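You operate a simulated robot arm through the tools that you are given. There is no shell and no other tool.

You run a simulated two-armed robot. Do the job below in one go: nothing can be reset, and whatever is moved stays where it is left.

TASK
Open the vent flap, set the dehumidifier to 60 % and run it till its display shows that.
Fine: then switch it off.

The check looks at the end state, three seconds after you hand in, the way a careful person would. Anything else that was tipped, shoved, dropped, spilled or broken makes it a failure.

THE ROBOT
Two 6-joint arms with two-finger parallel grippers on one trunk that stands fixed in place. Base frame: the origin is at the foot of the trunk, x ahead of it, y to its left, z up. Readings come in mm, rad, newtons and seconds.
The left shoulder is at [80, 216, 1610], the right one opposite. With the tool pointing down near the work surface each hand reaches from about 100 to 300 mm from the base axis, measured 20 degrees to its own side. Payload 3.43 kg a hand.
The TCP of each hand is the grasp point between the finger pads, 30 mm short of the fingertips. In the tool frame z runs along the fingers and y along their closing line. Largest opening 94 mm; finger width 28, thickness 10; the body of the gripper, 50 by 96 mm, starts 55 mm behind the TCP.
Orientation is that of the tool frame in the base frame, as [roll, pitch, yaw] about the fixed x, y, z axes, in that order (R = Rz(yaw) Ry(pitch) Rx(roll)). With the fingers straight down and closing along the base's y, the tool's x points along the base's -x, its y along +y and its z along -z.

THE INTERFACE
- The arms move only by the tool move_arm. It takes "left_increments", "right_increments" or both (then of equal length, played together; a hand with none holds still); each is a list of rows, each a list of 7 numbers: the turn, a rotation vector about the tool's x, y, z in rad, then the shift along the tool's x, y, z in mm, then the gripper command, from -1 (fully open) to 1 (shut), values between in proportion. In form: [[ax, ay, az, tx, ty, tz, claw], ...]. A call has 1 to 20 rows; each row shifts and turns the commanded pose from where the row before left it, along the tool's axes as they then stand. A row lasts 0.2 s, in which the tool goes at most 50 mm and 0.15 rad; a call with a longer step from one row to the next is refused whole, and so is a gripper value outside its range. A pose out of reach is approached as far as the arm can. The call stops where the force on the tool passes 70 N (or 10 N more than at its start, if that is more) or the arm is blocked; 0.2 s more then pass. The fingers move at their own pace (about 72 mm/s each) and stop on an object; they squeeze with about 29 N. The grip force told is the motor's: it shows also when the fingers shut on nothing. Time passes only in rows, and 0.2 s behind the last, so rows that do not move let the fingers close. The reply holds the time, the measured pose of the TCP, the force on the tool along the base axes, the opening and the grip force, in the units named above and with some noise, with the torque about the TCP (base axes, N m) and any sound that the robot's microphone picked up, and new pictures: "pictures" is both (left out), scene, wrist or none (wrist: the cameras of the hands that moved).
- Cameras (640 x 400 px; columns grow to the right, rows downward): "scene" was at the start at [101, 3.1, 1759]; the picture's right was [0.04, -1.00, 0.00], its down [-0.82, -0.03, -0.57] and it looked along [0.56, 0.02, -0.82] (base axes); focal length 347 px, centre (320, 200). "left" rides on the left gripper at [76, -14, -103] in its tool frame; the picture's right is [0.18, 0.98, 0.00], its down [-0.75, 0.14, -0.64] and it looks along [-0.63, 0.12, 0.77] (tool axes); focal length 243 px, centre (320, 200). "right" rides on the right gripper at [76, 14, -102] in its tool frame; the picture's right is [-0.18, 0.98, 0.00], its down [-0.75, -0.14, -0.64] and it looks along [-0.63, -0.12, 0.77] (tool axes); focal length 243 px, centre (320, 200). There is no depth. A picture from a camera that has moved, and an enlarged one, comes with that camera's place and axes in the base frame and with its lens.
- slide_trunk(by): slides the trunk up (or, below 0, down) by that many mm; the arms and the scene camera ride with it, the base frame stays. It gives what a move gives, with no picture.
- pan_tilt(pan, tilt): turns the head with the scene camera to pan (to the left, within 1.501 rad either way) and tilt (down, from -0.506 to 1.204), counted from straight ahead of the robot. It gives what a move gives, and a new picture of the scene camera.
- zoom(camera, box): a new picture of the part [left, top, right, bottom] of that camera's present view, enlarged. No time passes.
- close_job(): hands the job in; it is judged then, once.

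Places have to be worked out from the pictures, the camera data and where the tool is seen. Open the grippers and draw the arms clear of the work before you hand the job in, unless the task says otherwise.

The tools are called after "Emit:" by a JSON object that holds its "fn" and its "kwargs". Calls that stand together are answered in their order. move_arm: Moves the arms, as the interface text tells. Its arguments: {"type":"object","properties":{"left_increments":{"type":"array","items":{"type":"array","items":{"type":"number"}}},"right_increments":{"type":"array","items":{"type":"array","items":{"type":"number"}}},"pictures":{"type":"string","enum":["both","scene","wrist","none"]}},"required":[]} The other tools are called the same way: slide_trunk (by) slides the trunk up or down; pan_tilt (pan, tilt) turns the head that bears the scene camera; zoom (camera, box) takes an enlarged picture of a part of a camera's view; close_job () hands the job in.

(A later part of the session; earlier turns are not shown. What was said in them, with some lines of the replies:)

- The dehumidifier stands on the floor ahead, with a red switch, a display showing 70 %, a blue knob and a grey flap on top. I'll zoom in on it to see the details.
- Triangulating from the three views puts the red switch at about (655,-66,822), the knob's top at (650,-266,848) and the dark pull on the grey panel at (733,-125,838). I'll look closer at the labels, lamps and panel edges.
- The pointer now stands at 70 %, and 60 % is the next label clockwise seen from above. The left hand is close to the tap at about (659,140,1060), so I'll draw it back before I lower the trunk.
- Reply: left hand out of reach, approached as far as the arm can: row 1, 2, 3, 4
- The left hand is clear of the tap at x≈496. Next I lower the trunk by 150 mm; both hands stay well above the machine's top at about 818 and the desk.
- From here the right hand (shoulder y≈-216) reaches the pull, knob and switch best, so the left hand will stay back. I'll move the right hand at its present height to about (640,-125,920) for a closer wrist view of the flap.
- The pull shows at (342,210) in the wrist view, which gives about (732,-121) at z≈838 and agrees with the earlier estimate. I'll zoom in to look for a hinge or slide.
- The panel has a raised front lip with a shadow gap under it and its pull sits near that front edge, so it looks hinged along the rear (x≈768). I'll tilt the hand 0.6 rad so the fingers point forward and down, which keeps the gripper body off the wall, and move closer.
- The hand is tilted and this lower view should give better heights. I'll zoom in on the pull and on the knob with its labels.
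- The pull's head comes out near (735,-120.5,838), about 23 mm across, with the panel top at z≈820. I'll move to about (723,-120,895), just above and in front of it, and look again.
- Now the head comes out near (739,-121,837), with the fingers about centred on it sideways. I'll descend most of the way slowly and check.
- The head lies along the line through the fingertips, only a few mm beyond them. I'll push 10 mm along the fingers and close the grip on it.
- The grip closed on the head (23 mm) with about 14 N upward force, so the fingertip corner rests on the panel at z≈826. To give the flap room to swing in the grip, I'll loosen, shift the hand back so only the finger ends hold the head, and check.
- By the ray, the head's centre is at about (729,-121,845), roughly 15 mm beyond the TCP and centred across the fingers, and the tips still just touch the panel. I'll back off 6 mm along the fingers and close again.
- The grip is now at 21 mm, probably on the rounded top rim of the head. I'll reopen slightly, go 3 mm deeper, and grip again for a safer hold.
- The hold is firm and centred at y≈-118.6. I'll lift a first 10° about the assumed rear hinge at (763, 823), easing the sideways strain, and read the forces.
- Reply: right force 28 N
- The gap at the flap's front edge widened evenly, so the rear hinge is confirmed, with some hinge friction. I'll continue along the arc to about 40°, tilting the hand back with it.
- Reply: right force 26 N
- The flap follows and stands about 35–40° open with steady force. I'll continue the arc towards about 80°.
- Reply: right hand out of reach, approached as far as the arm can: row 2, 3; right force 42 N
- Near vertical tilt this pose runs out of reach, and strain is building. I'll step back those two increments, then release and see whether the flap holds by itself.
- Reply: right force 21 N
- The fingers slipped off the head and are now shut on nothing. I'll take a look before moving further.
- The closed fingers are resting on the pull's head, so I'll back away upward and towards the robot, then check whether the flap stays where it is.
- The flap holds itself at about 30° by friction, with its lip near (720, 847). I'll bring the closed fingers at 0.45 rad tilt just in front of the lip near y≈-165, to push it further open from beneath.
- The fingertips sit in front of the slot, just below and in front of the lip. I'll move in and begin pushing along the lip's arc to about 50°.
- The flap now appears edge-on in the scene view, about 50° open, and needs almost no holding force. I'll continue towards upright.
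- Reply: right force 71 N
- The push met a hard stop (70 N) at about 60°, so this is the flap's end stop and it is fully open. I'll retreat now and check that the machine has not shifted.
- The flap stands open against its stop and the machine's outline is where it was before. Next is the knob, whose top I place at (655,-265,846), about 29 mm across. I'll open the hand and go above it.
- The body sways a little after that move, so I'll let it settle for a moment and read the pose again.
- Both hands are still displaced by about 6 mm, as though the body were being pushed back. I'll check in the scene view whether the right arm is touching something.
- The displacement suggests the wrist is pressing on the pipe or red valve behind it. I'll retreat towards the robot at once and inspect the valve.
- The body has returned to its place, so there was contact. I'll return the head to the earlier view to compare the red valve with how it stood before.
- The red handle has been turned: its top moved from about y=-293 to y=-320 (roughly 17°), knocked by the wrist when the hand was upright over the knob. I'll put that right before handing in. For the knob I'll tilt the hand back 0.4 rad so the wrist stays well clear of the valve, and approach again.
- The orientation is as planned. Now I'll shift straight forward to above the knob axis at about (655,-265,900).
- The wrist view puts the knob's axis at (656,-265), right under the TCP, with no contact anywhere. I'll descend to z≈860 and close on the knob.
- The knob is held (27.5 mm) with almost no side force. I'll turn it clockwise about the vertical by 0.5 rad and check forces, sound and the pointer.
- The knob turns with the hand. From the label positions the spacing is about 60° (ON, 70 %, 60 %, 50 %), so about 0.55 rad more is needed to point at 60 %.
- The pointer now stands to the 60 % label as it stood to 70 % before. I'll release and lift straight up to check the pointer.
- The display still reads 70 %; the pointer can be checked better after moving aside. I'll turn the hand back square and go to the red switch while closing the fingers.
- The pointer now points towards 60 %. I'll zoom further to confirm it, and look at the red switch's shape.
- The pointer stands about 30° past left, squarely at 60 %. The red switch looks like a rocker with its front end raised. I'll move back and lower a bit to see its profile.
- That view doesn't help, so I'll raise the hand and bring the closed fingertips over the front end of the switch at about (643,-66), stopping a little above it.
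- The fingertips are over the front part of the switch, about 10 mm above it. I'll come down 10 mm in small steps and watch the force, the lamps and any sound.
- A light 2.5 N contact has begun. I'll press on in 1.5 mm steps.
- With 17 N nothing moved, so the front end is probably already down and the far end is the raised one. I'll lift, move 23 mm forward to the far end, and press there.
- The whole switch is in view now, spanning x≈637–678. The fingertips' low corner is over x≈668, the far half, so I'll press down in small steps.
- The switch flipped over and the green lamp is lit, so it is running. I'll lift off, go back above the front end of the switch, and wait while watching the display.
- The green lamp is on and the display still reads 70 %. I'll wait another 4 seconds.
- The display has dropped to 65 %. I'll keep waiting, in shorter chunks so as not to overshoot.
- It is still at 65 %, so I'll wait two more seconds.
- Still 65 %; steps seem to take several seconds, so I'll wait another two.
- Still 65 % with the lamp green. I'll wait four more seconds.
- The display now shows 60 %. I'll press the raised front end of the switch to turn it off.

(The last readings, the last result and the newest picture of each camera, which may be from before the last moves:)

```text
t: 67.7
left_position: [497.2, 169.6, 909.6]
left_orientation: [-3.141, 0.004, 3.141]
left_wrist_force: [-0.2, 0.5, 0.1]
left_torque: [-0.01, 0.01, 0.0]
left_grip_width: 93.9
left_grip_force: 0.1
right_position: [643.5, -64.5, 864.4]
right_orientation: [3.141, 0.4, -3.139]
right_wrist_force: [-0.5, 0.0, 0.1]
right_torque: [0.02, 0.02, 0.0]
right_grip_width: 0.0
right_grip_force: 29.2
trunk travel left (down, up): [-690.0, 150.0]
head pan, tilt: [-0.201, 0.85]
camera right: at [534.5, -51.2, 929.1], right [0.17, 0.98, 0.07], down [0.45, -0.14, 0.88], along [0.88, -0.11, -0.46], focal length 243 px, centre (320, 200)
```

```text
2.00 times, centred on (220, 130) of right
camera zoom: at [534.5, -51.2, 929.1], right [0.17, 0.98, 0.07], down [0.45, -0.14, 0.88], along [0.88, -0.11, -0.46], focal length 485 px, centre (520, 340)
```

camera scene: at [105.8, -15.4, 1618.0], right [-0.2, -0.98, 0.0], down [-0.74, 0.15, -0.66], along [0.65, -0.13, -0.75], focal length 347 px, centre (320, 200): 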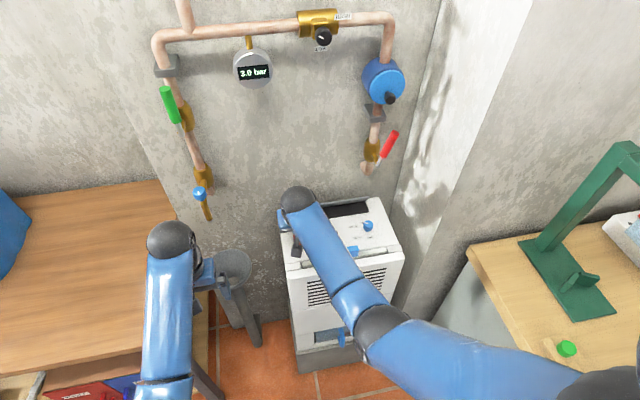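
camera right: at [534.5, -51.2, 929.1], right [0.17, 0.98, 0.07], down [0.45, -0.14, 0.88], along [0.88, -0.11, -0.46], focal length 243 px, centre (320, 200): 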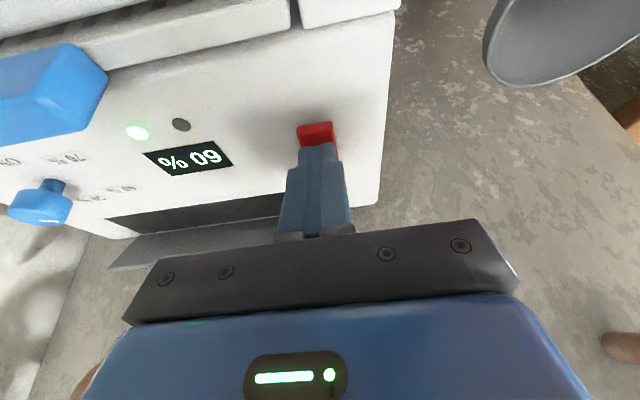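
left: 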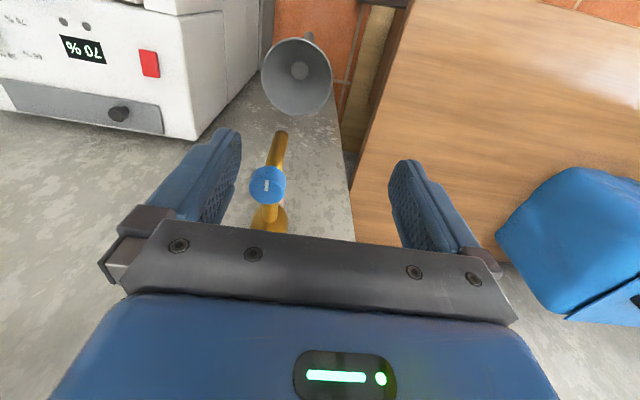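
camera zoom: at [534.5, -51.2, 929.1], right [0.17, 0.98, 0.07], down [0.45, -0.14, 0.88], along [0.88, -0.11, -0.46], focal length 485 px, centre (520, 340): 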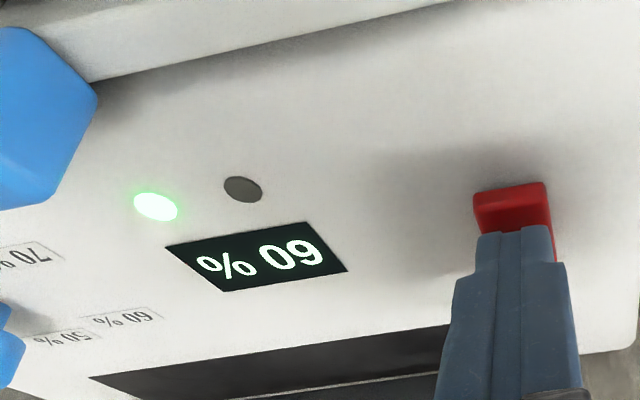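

No contact force yet, and the lamp is still green. I'll keep pressing in small steps.

Emit:
{"fn": "move_arm", "kwargs": {"right_increments": [[0, 0, 0, 0.78, 0, 1.84, 1], [0, 0, 0, 0.58, 0, 1.38, 1], [0, 0, 0, 0, 0, 0, 1]], "pictures": "wrist"}}

Emit:
{"fn": "zoom", "kwargs": {"camera": "right", "box": [60, 60, 380, 200]}}

```text
t: 68.5
left_position: [495.8, 169.8, 910.8]
left_orientation: [3.142, 0.003, -3.141]
left_wrist_force: [-0.5, -0.3, 0.1]
left_torque: [0.01, -0.02, 0.0]
left_grip_width: 94.0
left_grip_force: 0.1
right_position: [644.3, -64.3, 861.6]
right_orientation: [3.14, 0.402, -3.138]
right_wrist_force: [0.5, -0.2, 6.6]
right_torque: [0.03, -0.04, 0.05]
right_grip_width: 0.1
right_grip_force: 29.3
trunk travel left (down, up): [-690.0, 150.0]
head pan, tilt: [-0.201, 0.85]
camera right: at [534.1, -51.1, 926.9], right [0.17, 0.98, 0.07], down [0.44, -0.14, 0.89], along [0.88, -0.11, -0.46], focal length 243 px, centre (320, 200)
```

right: 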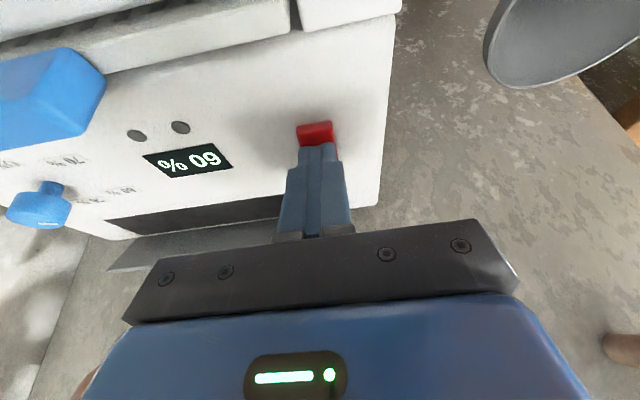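

```text
2.00 times, centred on (220, 130) of right
camera zoom: at [534.1, -51.1, 926.9], right [0.17, 0.98, 0.07], down [0.44, -0.14, 0.89], along [0.88, -0.11, -0.46], focal length 485 px, centre (520, 340)
```

zoom: 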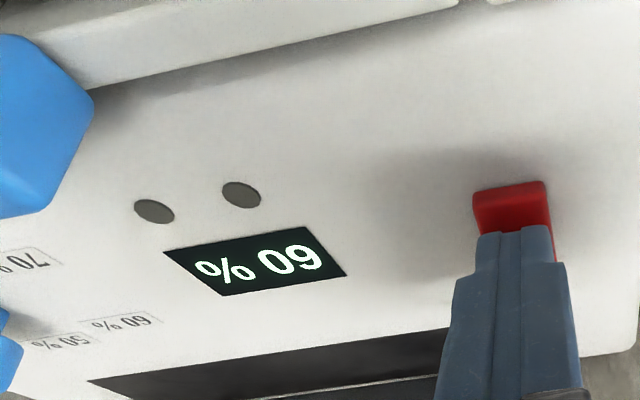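

The lamp went out, the display stays at 60 % and the switch is off. Next I'll lift off, back away and open the fingers, then see to the red valve handle that was knocked.

Emit:
{"fn": "move_arm", "kwargs": {"right_increments": [[0, 0, 0, -3.9, 0, -9.2, 1], [0, 0, 0, -7.8, 0, -18.4, 1], [0, 0, 0, 27.6, 0, -11.7, 1], [0, 0, 0, 36.8, 0, -15.6, 1], [0, 0, 0, 36.8, 0, -15.6, -1], [0, 0, 0, 0, -30, 0, -1], [0, 0, 0, 0, -30, 0, -1], [0, 0, 0, 0, -30, 0, -1], [0, 0, 0, 0, -30, 0, -1], [0, 0, 0, 0, -30, 0, -1], [0, 0, 0, 0, -30, 0, -1], [0, 0, 0, 0, 0, 0, -1]], "pictures": "scene"}}

Emit:
{"fn": "zoom", "kwargs": {"camera": "scene", "box": [272, 170, 400, 250]}}

Emit:
{"fn": "zoom", "kwargs": {"camera": "scene", "box": [330, 40, 458, 120]}}

```text
t: 71.0
left_position: [496.9, 170.1, 909.7]
left_orientation: [3.141, 0.003, 3.141]
left_wrist_force: [-0.4, 0.1, 0.1]
left_torque: [0.0, -0.04, 0.01]
left_grip_width: 93.6
left_grip_force: 0.0
right_position: [533.2, -246.0, 892.1]
right_orientation: [-3.141, 0.399, -3.135]
right_wrist_force: [-0.9, -0.9, 0.3]
right_torque: [-0.03, -0.01, 0.02]
right_grip_width: 93.8
right_grip_force: 0.0
trunk travel left (down, up): [-690.0, 150.0]
head pan, tilt: [-0.201, 0.85]
camera scene: at [106.2, -15.1, 1618.0], right [-0.2, -0.98, 0.0], down [-0.74, 0.15, -0.66], along [0.65, -0.13, -0.75], focal length 347 px, centre (320, 200)
```

scene: 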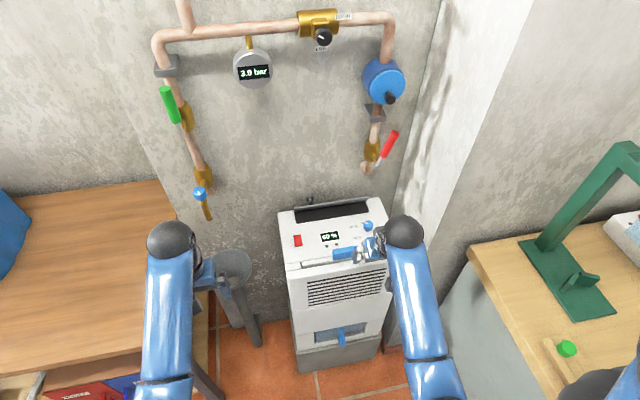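

```text
5.00 times, centred on (336, 210) of scene
camera zoom: at [106.2, -15.1, 1618.0], right [-0.2, -0.98, 0.0], down [-0.74, 0.15, -0.66], along [0.65, -0.13, -0.75], focal length 1734 px, centre (240, 150)
```

zoom: 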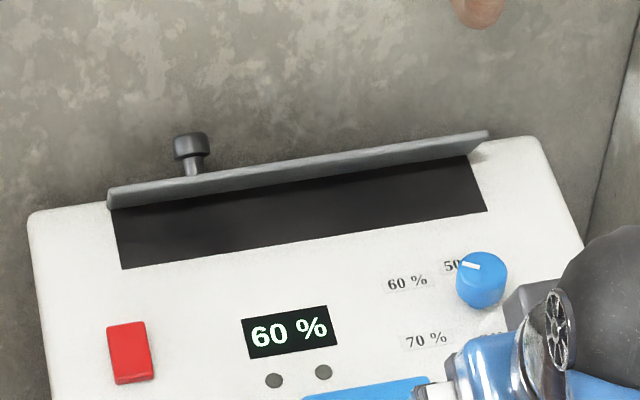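

```text
5.00 times, centred on (394, 80) of scene
camera zoom: at [106.2, -15.1, 1618.0], right [-0.2, -0.98, 0.0], down [-0.74, 0.15, -0.66], along [0.65, -0.13, -0.75], focal length 1734 px, centre (-50, 800)
```

zoom: 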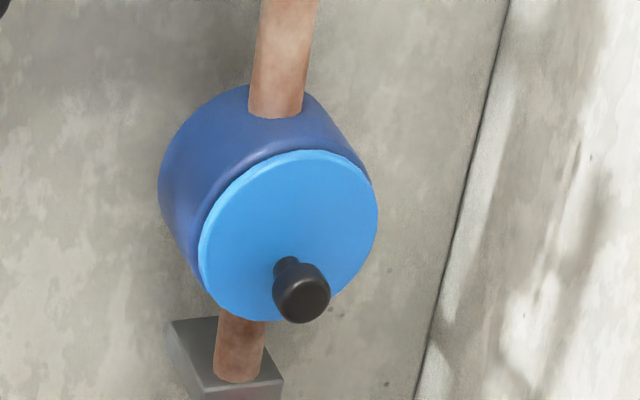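

The dehumidifier is as asked: flap open, knob and display at 60 %, lamps out and switch off. Next I'll raise the trunk 150 mm to reach the valve height with the arm comfortably bent.

Emit:
{"fn": "slide_trunk", "kwargs": {"by": 150}}

Emit:
{"fn": "pan_tilt", "kwargs": {"pan": -0.3, "tilt": 0.8}}

Emit:
{"fn": "zoom", "kwargs": {"camera": "scene", "box": [300, 100, 460, 200]}}

Emit:
{"fn": "zoom", "kwargs": {"camera": "right", "box": [0, 0, 640, 400]}}

```text
t: 72.8
left_position: [496.9, 169.9, 1060.9]
left_orientation: [-3.141, 0.005, -3.141]
left_wrist_force: [0.0, 0.2, 0.2]
left_torque: [0.0, 0.01, -0.02]
left_grip_width: 93.9
left_grip_force: 0.0
right_position: [533.0, -245.4, 1041.0]
right_orientation: [3.141, 0.398, -3.138]
right_wrist_force: [0.1, 0.5, 0.8]
right_torque: [0.02, 0.0, 0.0]
right_grip_width: 94.0
right_grip_force: 0.1
trunk travel left (down, up): [-840.0, 0.0]
head pan, tilt: [-0.201, 0.85]
```

```text
t: 73.5
left_position: [496.7, 169.9, 1060.2]
left_orientation: [-3.141, 0.003, 3.141]
left_wrist_force: [0.7, -0.4, -0.2]
left_torque: [0.03, 0.01, -0.03]
left_grip_width: 94.0
left_grip_force: 0.0
right_position: [534.3, -244.8, 1041.1]
right_orientation: [-3.142, 0.401, -3.138]
right_wrist_force: [0.7, -0.2, 0.4]
right_torque: [0.01, 0.02, 0.0]
right_grip_width: 94.2
right_grip_force: 0.1
trunk travel left (down, up): [-840.0, 0.0]
head pan, tilt: [-0.3, 0.799]
camera scene: at [106.6, -23.6, 1772.0], right [-0.29, -0.96, 0.0], down [-0.69, 0.21, -0.7], along [0.67, -0.21, -0.72], focal length 347 px, centre (320, 200)
```

scene: 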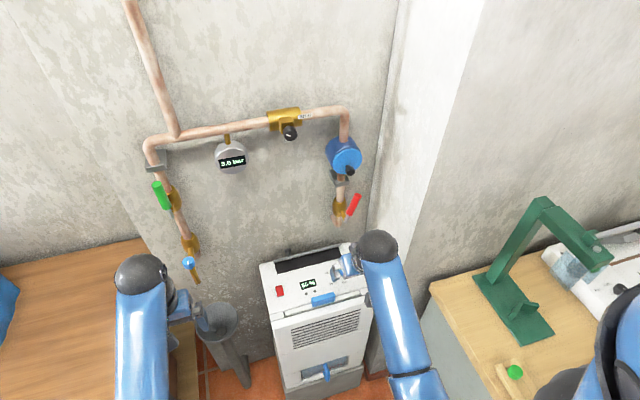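

```text
4.00 times, centred on (380, 150) of scene
camera zoom: at [106.6, -23.6, 1772.0], right [-0.29, -0.96, 0.0], down [-0.69, 0.21, -0.7], along [0.67, -0.21, -0.72], focal length 1387 px, centre (80, 400)
```

zoom: 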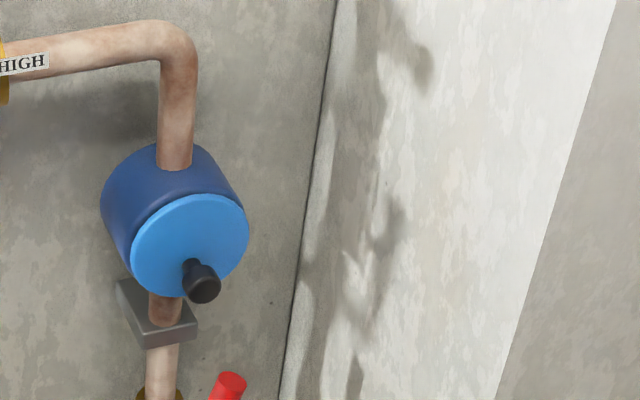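

```text
1.00 times, centred on (320, 200) of right (not enlarged: the box is as wide or as high as the picture)
camera zoom: at [424.0, -231.4, 1106.4], right [0.17, 0.98, 0.07], down [0.44, -0.14, 0.88], along [0.88, -0.11, -0.46], focal length 243 px, centre (320, 200)
```

zoom: 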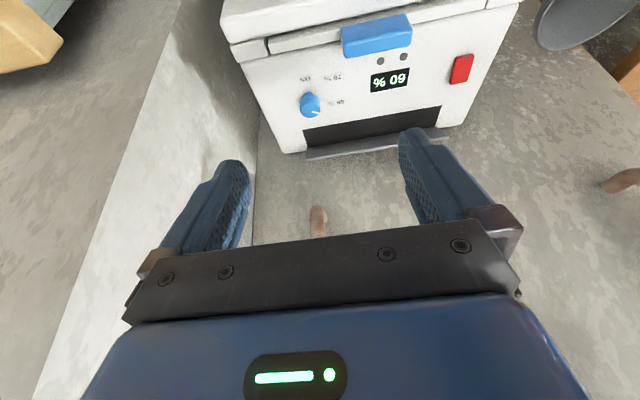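

The pipe end is visible ahead in the wrist view. I'll move to about (594,-295,1061) and tilt the hand towards horizontal to see the valve handle well.

Emit:
{"fn": "move_arm", "kwargs": {"right_increments": [[0, 0, 0, -21, -16.7, 1.6, -1], [0, 0, 0, -21, -16.7, 1.6, -1], [0, 0, 0, -21, -16.7, 1.6, -1], [0, -0.14, 0, 0, 0, 0, -1], [0, -0.14, 0, 0, 0, 0, -1], [0, -0.14, 0, 0, 0, 0, -1], [0, -0.14, 0, 0, 0, 0, -1], [0, -0.14, 0, 0, 0, 0, -1], [0, 0, 0, 0, 0, 0, -1]], "pictures": "both"}}

```text
t: 75.5
left_position: [497.1, 170.3, 1060.4]
left_orientation: [3.14, 0.004, -3.141]
left_wrist_force: [-0.2, 0.2, -0.3]
left_torque: [0.02, 0.03, 0.02]
left_grip_width: 94.1
left_grip_force: 0.1
right_position: [592.6, -294.8, 1061.8]
right_orientation: [3.14, 1.101, -3.137]
right_wrist_force: [-0.2, 0.8, -1.1]
right_torque: [0.06, 0.0, -0.01]
right_grip_width: 94.0
right_grip_force: 0.1
trunk travel left (down, up): [-840.0, 0.0]
head pan, tilt: [-0.3, 0.799]
camera scene: at [106.8, -23.7, 1772.0], right [-0.3, -0.96, 0.0], down [-0.69, 0.21, -0.7], along [0.67, -0.21, -0.72], focal length 347 px, centre (320, 200)
camera right: at [467.8, -281.4, 1040.0], right [0.08, 0.98, 0.16], down [-0.23, -0.14, 0.96], along [0.97, -0.11, 0.22], focal length 243 px, centre (320, 200)
```

scene: 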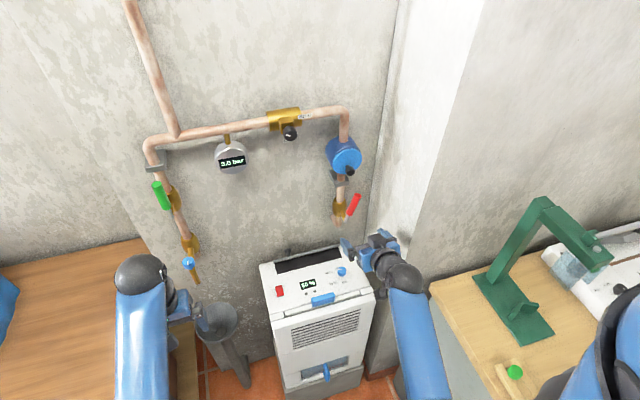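
right: 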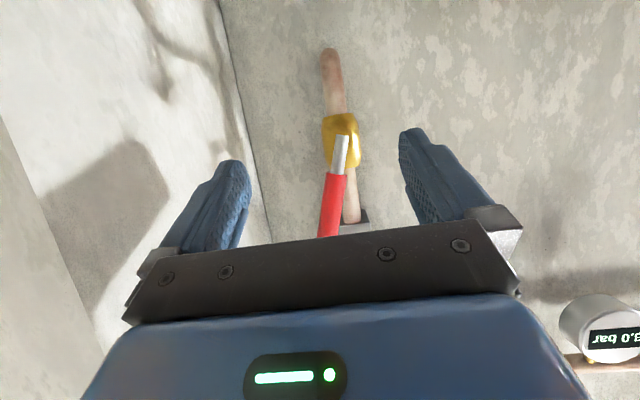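

The wrist view pins the handle down: root at (693,-280,1037) and top at about (693,-306,1128), leaning 16° off vertical; before, its top was at y≈-280. I'll straddle it from the front with open fingers at z≈1105.

Emit:
{"fn": "move_arm", "kwargs": {"right_increments": [[0, 0, 0, -20, -1.5, -10.2, -1], [0, 0, 0, -20, -1.5, -10.2, -1], [0, 0, 0, -13.2, 0, 25.8, -1], [0, 0, 0, -13.2, 0, 25.8, -1], [0, 0, 0, 0, 0, 0, -1]], "pictures": "both"}}

Emit:
{"fn": "zoom", "kwargs": {"camera": "scene", "box": [300, 170, 428, 250]}}

```text
t: 76.7
left_position: [497.2, 169.5, 1059.9]
left_orientation: [-3.141, 0.004, 3.141]
left_wrist_force: [0.3, -0.7, -0.2]
left_torque: [0.01, -0.02, -0.01]
left_grip_width: 94.1
left_grip_force: 0.1
right_position: [651.3, -296.2, 1107.1]
right_orientation: [-3.141, 1.101, -3.136]
right_wrist_force: [0.2, 0.7, -0.5]
right_torque: [0.01, -0.06, 0.01]
right_grip_width: 93.9
right_grip_force: 0.0
trunk travel left (down, up): [-840.0, 0.0]
head pan, tilt: [-0.3, 0.799]
camera scene: at [105.7, -23.5, 1772.1], right [-0.3, -0.96, 0.0], down [-0.68, 0.21, -0.7], along [0.67, -0.21, -0.72], focal length 347 px, centre (320, 200)
camera right: at [525.5, -283.1, 1086.2], right [0.08, 0.98, 0.16], down [-0.23, -0.14, 0.96], along [0.97, -0.11, 0.22], focal length 243 px, centre (320, 200)
```

scene: 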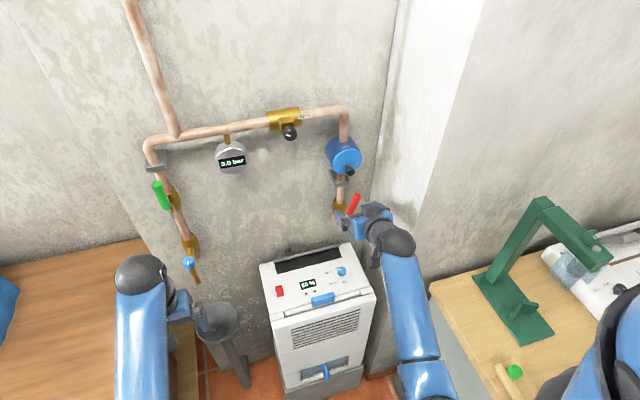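
right: 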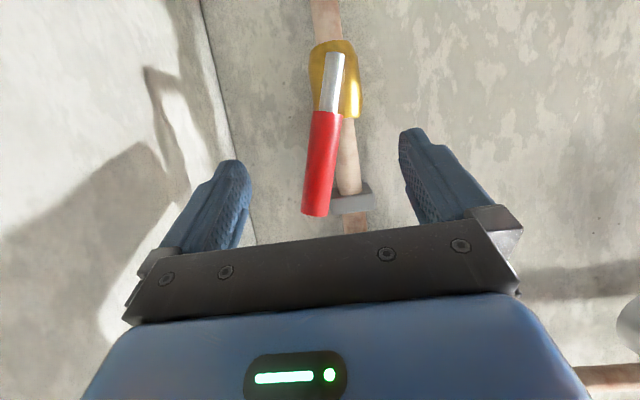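

```text
5.00 times, centred on (364, 210) of scene
camera zoom: at [105.7, -23.5, 1772.1], right [-0.3, -0.96, 0.0], down [-0.68, 0.21, -0.7], along [0.67, -0.21, -0.72], focal length 1734 px, centre (100, 150)
```

zoom: 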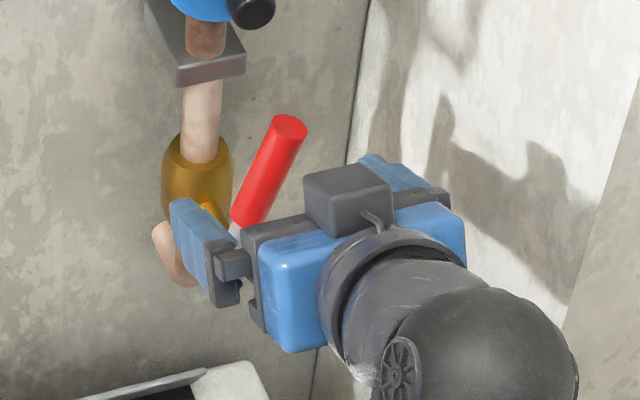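

The handle lies between the fingers. I'll move 30 mm forward, narrow the opening to about 56 mm, and check the forces.

Emit:
{"fn": "move_arm", "kwargs": {"right_increments": [[0, 0, 0, -6.8, 0, 13.4, -1], [0, 0, 0, -6.8, 0, 13.4, -1], [0, 0, 0, 0, 0, 0, -0.6], [0, 0, 0, 0, 0, 0, -0.19], [0, 0, 0, 0, 0, 0, -0.19]], "pictures": "both"}}

Emit:
{"fn": "zoom", "kwargs": {"camera": "right", "box": [200, 60, 440, 210]}}

Emit:
{"fn": "zoom", "kwargs": {"camera": "scene", "box": [300, 170, 428, 250]}}

```text
t: 77.9
left_position: [498.9, 170.0, 1060.0]
left_orientation: [-3.142, 0.003, 3.141]
left_wrist_force: [0.6, 0.3, 0.6]
left_torque: [0.0, -0.04, 0.01]
left_grip_width: 93.8
left_grip_force: 0.0
right_position: [682.5, -297.5, 1108.0]
right_orientation: [-3.141, 1.101, -3.139]
right_wrist_force: [-0.5, -0.3, -0.5]
right_torque: [0.0, 0.02, 0.0]
right_grip_width: 55.9
right_grip_force: 0.0
trunk travel left (down, up): [-840.0, 0.0]
head pan, tilt: [-0.3, 0.799]
camera scene: at [107.5, -23.7, 1772.0], right [-0.3, -0.96, 0.0], down [-0.69, 0.21, -0.7], along [0.67, -0.21, -0.72], focal length 347 px, centre (320, 200)
camera right: at [556.5, -284.4, 1086.2], right [0.08, 0.98, 0.16], down [-0.23, -0.14, 0.96], along [0.97, -0.11, 0.21], focal length 243 px, centre (320, 200)
```

scene: 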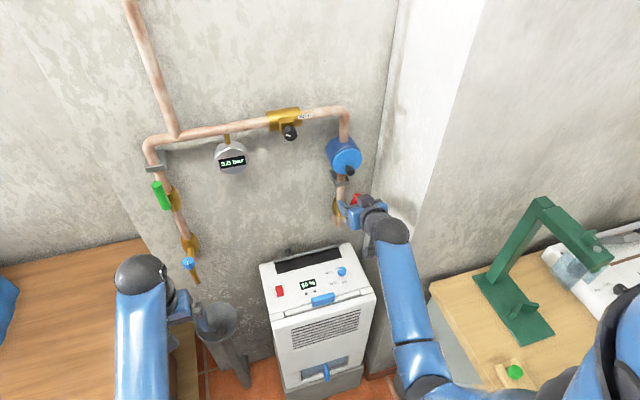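
right: 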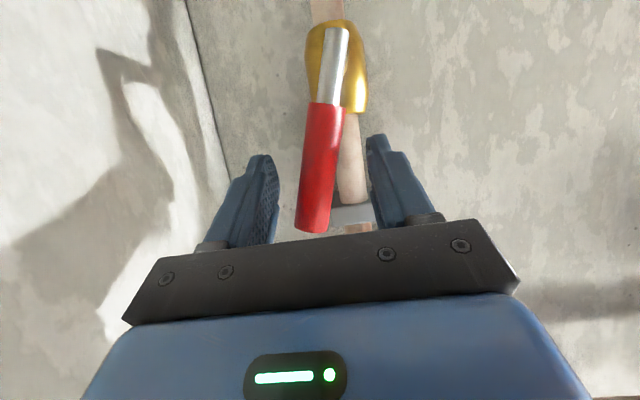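

```text
2.67 times, centred on (320, 135) of right
camera zoom: at [556.5, -284.4, 1086.2], right [0.08, 0.98, 0.16], down [-0.23, -0.14, 0.96], along [0.97, -0.11, 0.21], focal length 647 px, centre (320, 373)
```

zoom: 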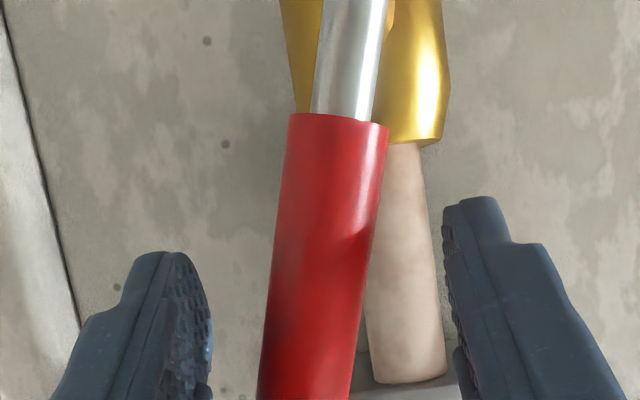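

```text
5.00 times, centred on (364, 210) of scene
camera zoom: at [107.5, -23.7, 1772.0], right [-0.3, -0.96, 0.0], down [-0.69, 0.21, -0.7], along [0.67, -0.21, -0.72], focal length 1734 px, centre (100, 150)
```

zoom: 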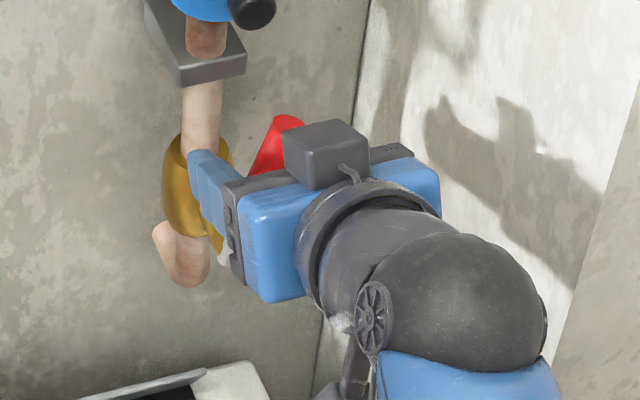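

All clear, with no contact. I'll move the hand in +y by 26 mm in small steps so the far finger brings the handle most of the way back.

Emit:
{"fn": "move_arm", "kwargs": {"right_increments": [[0, 0, 0, 0, 6, 0, -0.19], [0, 0, 0, 0, 6, 0, -0.19], [0, 0, 0, 0, 5, 0, -0.19], [0, 0, 0, 0, 5, 0, -0.19], [0, 0, 0, 0, 4, 0, -0.19], [0, 0, 0, 0, 0, 0, -0.19]], "pictures": "wrist"}}

Emit:
{"fn": "zoom", "kwargs": {"camera": "right", "box": [200, 0, 440, 150]}}

```text
t: 79.3
left_position: [497.3, 169.4, 1060.0]
left_orientation: [-3.142, 0.004, 3.141]
left_wrist_force: [-0.1, -1.1, 0.6]
left_torque: [0.0, -0.01, 0.01]
left_grip_width: 93.8
left_grip_force: 0.1
right_position: [680.8, -272.2, 1108.4]
right_orientation: [-3.141, 1.1, -3.137]
right_wrist_force: [-0.4, 0.3, 0.0]
right_torque: [-0.01, 0.03, -0.01]
right_grip_width: 56.1
right_grip_force: 0.4
trunk travel left (down, up): [-840.0, 0.0]
head pan, tilt: [-0.3, 0.799]
camera right: at [556.3, -258.3, 1086.0], right [0.08, 0.98, 0.16], down [-0.23, -0.14, 0.96], along [0.97, -0.11, 0.21], focal length 243 px, centre (320, 200)
```

right: 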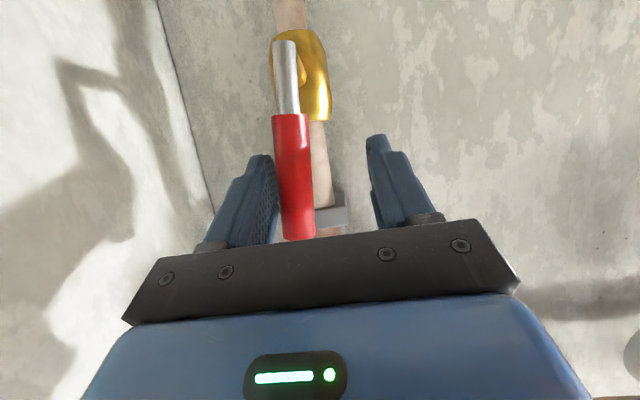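

```text
2.67 times, centred on (320, 75) of right
camera zoom: at [556.3, -258.3, 1086.0], right [0.08, 0.98, 0.16], down [-0.23, -0.14, 0.96], along [0.97, -0.11, 0.21], focal length 647 px, centre (320, 533)
```

zoom: 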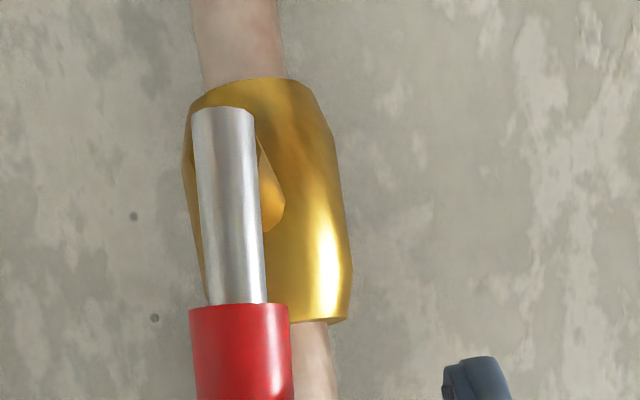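

The handle now leans about 6–7°, moving easily. I'll push about 7 mm more and re-measure.

Emit:
{"fn": "move_arm", "kwargs": {"right_increments": [[0, 0, 0, 0, 3.5, 0, -0.19], [0, 0, 0, 0, 3.5, 0, -0.19], [0, 0, 0, 0, 0, 0, -0.19]], "pictures": "wrist"}}

Emit:
{"fn": "zoom", "kwargs": {"camera": "right", "box": [160, 0, 560, 250]}}

```text
t: 80.1
left_position: [497.2, 169.0, 1061.2]
left_orientation: [-3.141, 0.002, -3.141]
left_wrist_force: [1.2, -0.4, 0.4]
left_torque: [0.0, 0.0, 0.0]
left_grip_width: 94.0
left_grip_force: 0.1
right_position: [681.3, -264.7, 1106.3]
right_orientation: [3.141, 1.099, -3.139]
right_wrist_force: [0.9, -0.7, 0.4]
right_torque: [0.02, -0.03, -0.01]
right_grip_width: 56.1
right_grip_force: 0.2
trunk travel left (down, up): [-840.0, 0.0]
head pan, tilt: [-0.3, 0.799]
camera right: at [556.2, -250.6, 1085.2], right [0.08, 0.98, 0.16], down [-0.23, -0.14, 0.96], along [0.97, -0.11, 0.21], focal length 243 px, centre (320, 200)
```

right: 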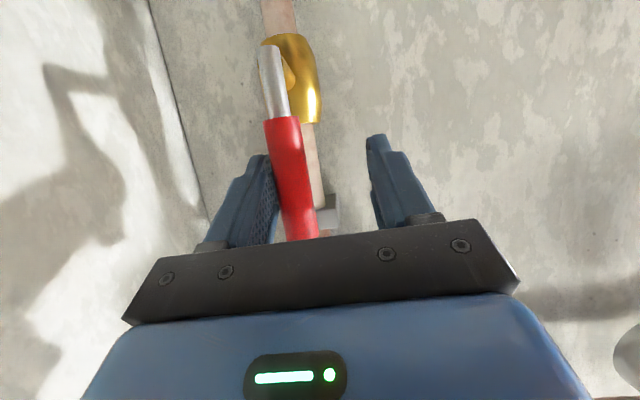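

```text
1.60 times, centred on (360, 125) of right
camera zoom: at [556.2, -250.6, 1085.2], right [0.08, 0.98, 0.16], down [-0.23, -0.14, 0.96], along [0.97, -0.11, 0.21], focal length 388 px, centre (256, 320)
```

zoom: 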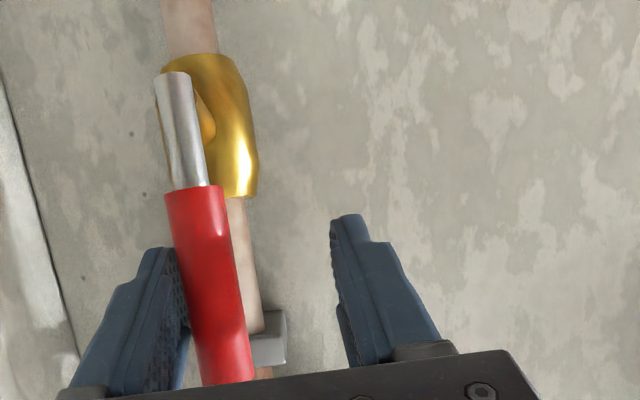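

The handle now measures within about 1° of vertical. I'll ease the finger off, back away, and compare with the very first picture from exactly the same camera pose.

Emit:
{"fn": "move_arm", "kwargs": {"right_increments": [[0, 0, 0, 0, -5, 0, -0.19], [0, 0, 0, 0, -5, 0, -0.6], [0, 0, 0, 0, 0, 0, -0.6], [0, 0, 0, 13.6, 0, -26.7, -0.6], [0, 0, 0, 13.6, 0, -26.7, -0.6], [0, 0, 0, 13.6, 0, -26.7, -0.6], [0, 0, 0, 0, 0, 0, -0.6]], "pictures": "wrist"}}

Emit:
{"fn": "pan_tilt", "kwargs": {"pan": 0.04, "tilt": 0.97}}

Emit:
{"fn": "zoom", "kwargs": {"camera": "scene", "box": [230, 20, 550, 220]}}

Emit:
{"fn": "zoom", "kwargs": {"camera": "right", "box": [200, 20, 440, 170]}}

```text
t: 81.7
left_position: [497.5, 169.2, 1059.5]
left_orientation: [-3.141, 0.003, -3.141]
left_wrist_force: [0.3, -0.7, -0.5]
left_torque: [0.02, -0.01, 0.02]
left_grip_width: 94.4
left_grip_force: 0.0
right_position: [591.7, -273.5, 1106.1]
right_orientation: [3.141, 1.099, -3.137]
right_wrist_force: [0.1, 0.3, 0.0]
right_torque: [0.02, -0.02, 0.0]
right_grip_width: 75.0
right_grip_force: 0.2
trunk travel left (down, up): [-840.0, 0.0]
head pan, tilt: [-0.3, 0.799]
camera right: at [465.0, -260.4, 1084.8], right [0.08, 0.98, 0.16], down [-0.23, -0.14, 0.96], along [0.97, -0.11, 0.21], focal length 243 px, centre (320, 200)
```

right: 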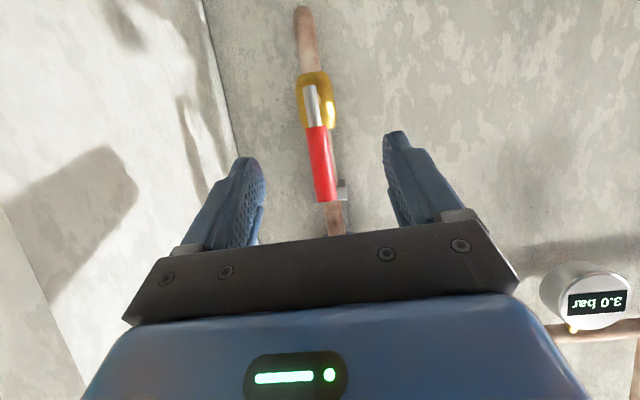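

```text
t: 82.5
left_position: [498.2, 170.5, 1061.2]
left_orientation: [-3.141, 0.004, -3.14]
left_wrist_force: [-0.6, 0.0, 0.7]
left_torque: [-0.03, 0.03, 0.03]
left_grip_width: 94.2
left_grip_force: 0.0
right_position: [590.2, -274.5, 1105.8]
right_orientation: [-3.141, 1.1, -3.136]
right_wrist_force: [0.1, 1.0, -0.6]
right_torque: [0.03, -0.03, 0.01]
right_grip_width: 75.2
right_grip_force: 0.0
trunk travel left (down, up): [-840.0, 0.0]
head pan, tilt: [0.04, 0.97]
camera scene: at [101.4, 3.0, 1759.0], right [0.04, -1.0, 0.0], down [-0.82, -0.03, -0.56], along [0.56, 0.02, -0.83], focal length 347 px, centre (320, 200)
```

scene: 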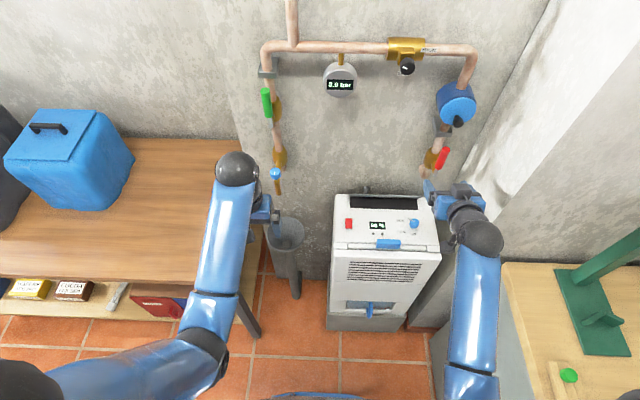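

```text
2.00 times, centred on (390, 120) of scene
camera zoom: at [101.4, 3.0, 1759.0], right [0.04, -1.0, 0.0], down [-0.82, -0.03, -0.56], along [0.56, 0.02, -0.83], focal length 694 px, centre (180, 360)
```

zoom: 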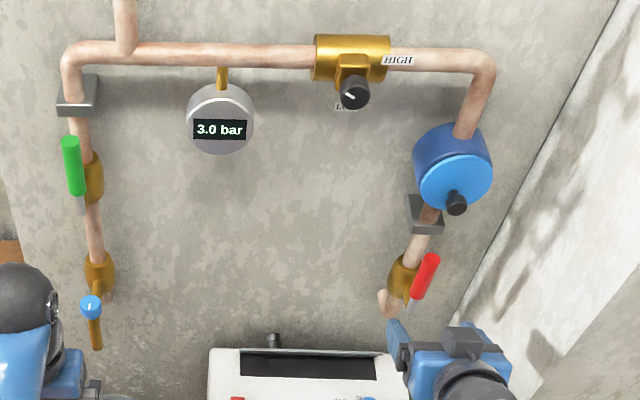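

```text
2.67 times, centred on (320, 95) of right
camera zoom: at [465.2, -260.5, 1084.9], right [0.08, 0.98, 0.16], down [-0.23, -0.14, 0.96], along [0.97, -0.11, 0.21], focal length 647 px, centre (320, 480)
```

zoom: 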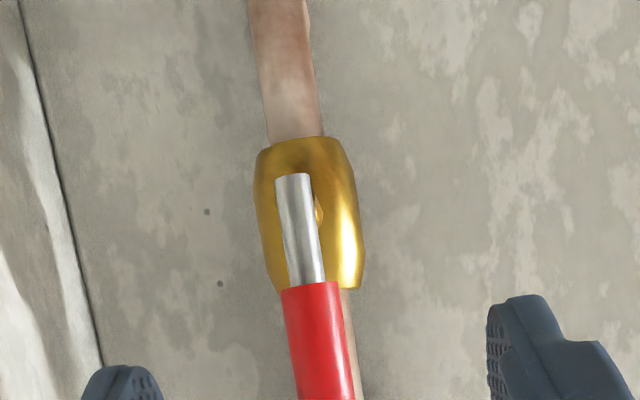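

From the same camera pose the red handle matches the first picture, and in the wrist view it stands parallel to the pipe within about 1°. The gauge still shows 3.0 bar. I'll retreat the right hand to a clear pose with the gripper open.

Emit:
{"fn": "move_arm", "kwargs": {"right_increments": [[0, 0, 0, 20, 0, -6.5, -1], [0, 0, 0, 20, 0, -6.5, -1], [0, 0.14, 0, 0, 0, 0, -1], [0, 0.14, 0, 0, 0, 0, -1], [0, 0.14, 0, 0, 0, 0, -1], [0, 0.14, 0, 0, 0, 0, -1], [0, 0.14, 0, 0, 0, 0, -1], [0, 0, 0, 19, -10, 10, -1], [0, 0, 0, 19, -10, 10, -1], [0, 0, 0, 0, 0, 0, -1]], "pictures": "scene"}}

Emit:
{"fn": "zoom", "kwargs": {"camera": "scene", "box": [400, 90, 496, 150]}}

Emit:
{"fn": "zoom", "kwargs": {"camera": "scene", "box": [320, 180, 448, 260]}}

Emit:
{"fn": "zoom", "kwargs": {"camera": "scene", "box": [230, 20, 550, 220]}}

```text
t: 84.7
left_position: [496.7, 168.8, 1059.9]
left_orientation: [-3.141, 0.003, 3.14]
left_wrist_force: [-0.8, -1.1, 0.8]
left_torque: [-0.01, 0.02, 0.0]
left_grip_width: 94.1
left_grip_force: 0.0
right_position: [535.1, -295.0, 1040.4]
right_orientation: [-3.141, 0.397, -3.135]
right_wrist_force: [-0.6, 0.6, 0.1]
right_torque: [-0.01, 0.01, 0.0]
right_grip_width: 93.8
right_grip_force: 0.1
trunk travel left (down, up): [-840.0, 0.0]
head pan, tilt: [0.04, 0.97]
camera scene: at [101.8, 3.3, 1758.9], right [0.04, -1.0, 0.0], down [-0.82, -0.03, -0.56], along [0.56, 0.02, -0.83], focal length 347 px, centre (320, 200)
```

scene: 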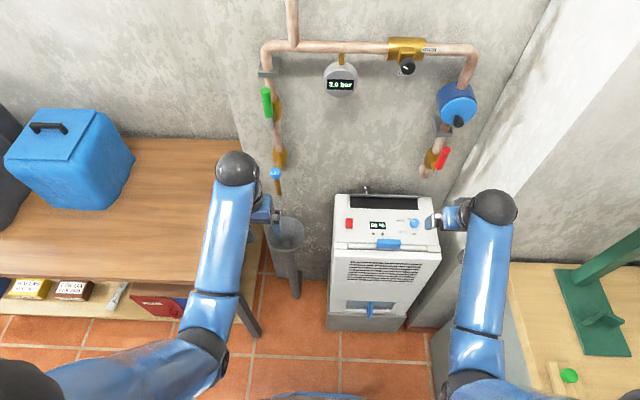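

```text
6.67 times, centred on (448, 120) of scene
camera zoom: at [101.8, 3.3, 1758.9], right [0.04, -1.0, 0.0], down [-0.82, -0.03, -0.56], along [0.56, 0.02, -0.83], focal length 2312 px, centre (-533, 733)
```

zoom: 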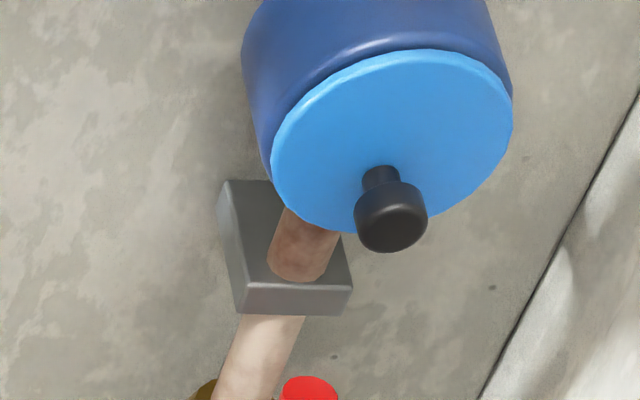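

```text
5.00 times, centred on (384, 220) of scene
camera zoom: at [101.8, 3.3, 1758.9], right [0.04, -1.0, 0.0], down [-0.82, -0.03, -0.56], along [0.56, 0.02, -0.83], focal length 1734 px, centre (0, 100)
```

zoom: 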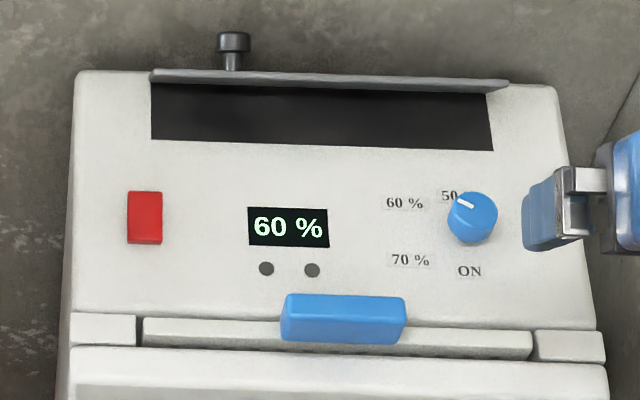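

```text
2.00 times, centred on (390, 120) of scene
camera zoom: at [101.8, 3.3, 1758.9], right [0.04, -1.0, 0.0], down [-0.82, -0.03, -0.56], along [0.56, 0.02, -0.83], focal length 694 px, centre (180, 360)
```

zoom: 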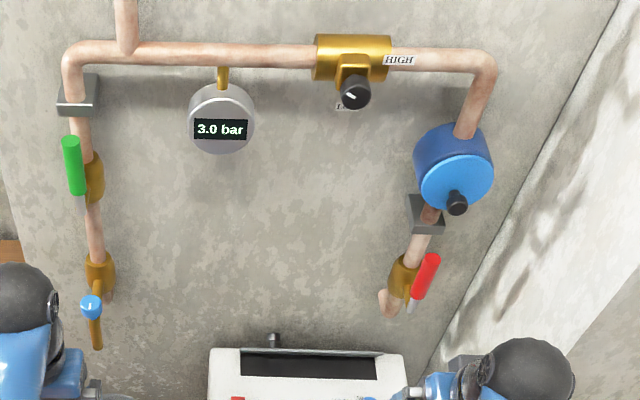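

The machine sits where it was in the first picture, with the flap open, knob and display at 60 %, switch in its off position and both lamps out. The red valve handle is back in its first position, and both hands are open and clear, so I'm handing in.

Emit:
{"fn": "close_job", "kwargs": {}}

```text
The job is handed in.
```

The dehumidifier job is done, but while reaching for the knob I bumped the red valve handle on the wall pipe and had to put it back.

- **Vent flap:** it is open against its stop, about 60° up, and holds there by itself.
- **Setting and run:** I turned the knob from 70 % to 60 % and ran the machine until the display read 60 %.
- **Switched off:** the switch is off and both lamps are out. The display still reads 60 %.
- **Red valve handle:** the arm's wrist turned it about 16° from where it stood. I pushed it back, and it now matches the first picture and stands parallel to the pipe within about 1°. The gauge read 3.0 bar in every picture before and after. I saw no other change around it, and the machine itself has not shifted.

Both grippers are open and the arms are clear of the work.
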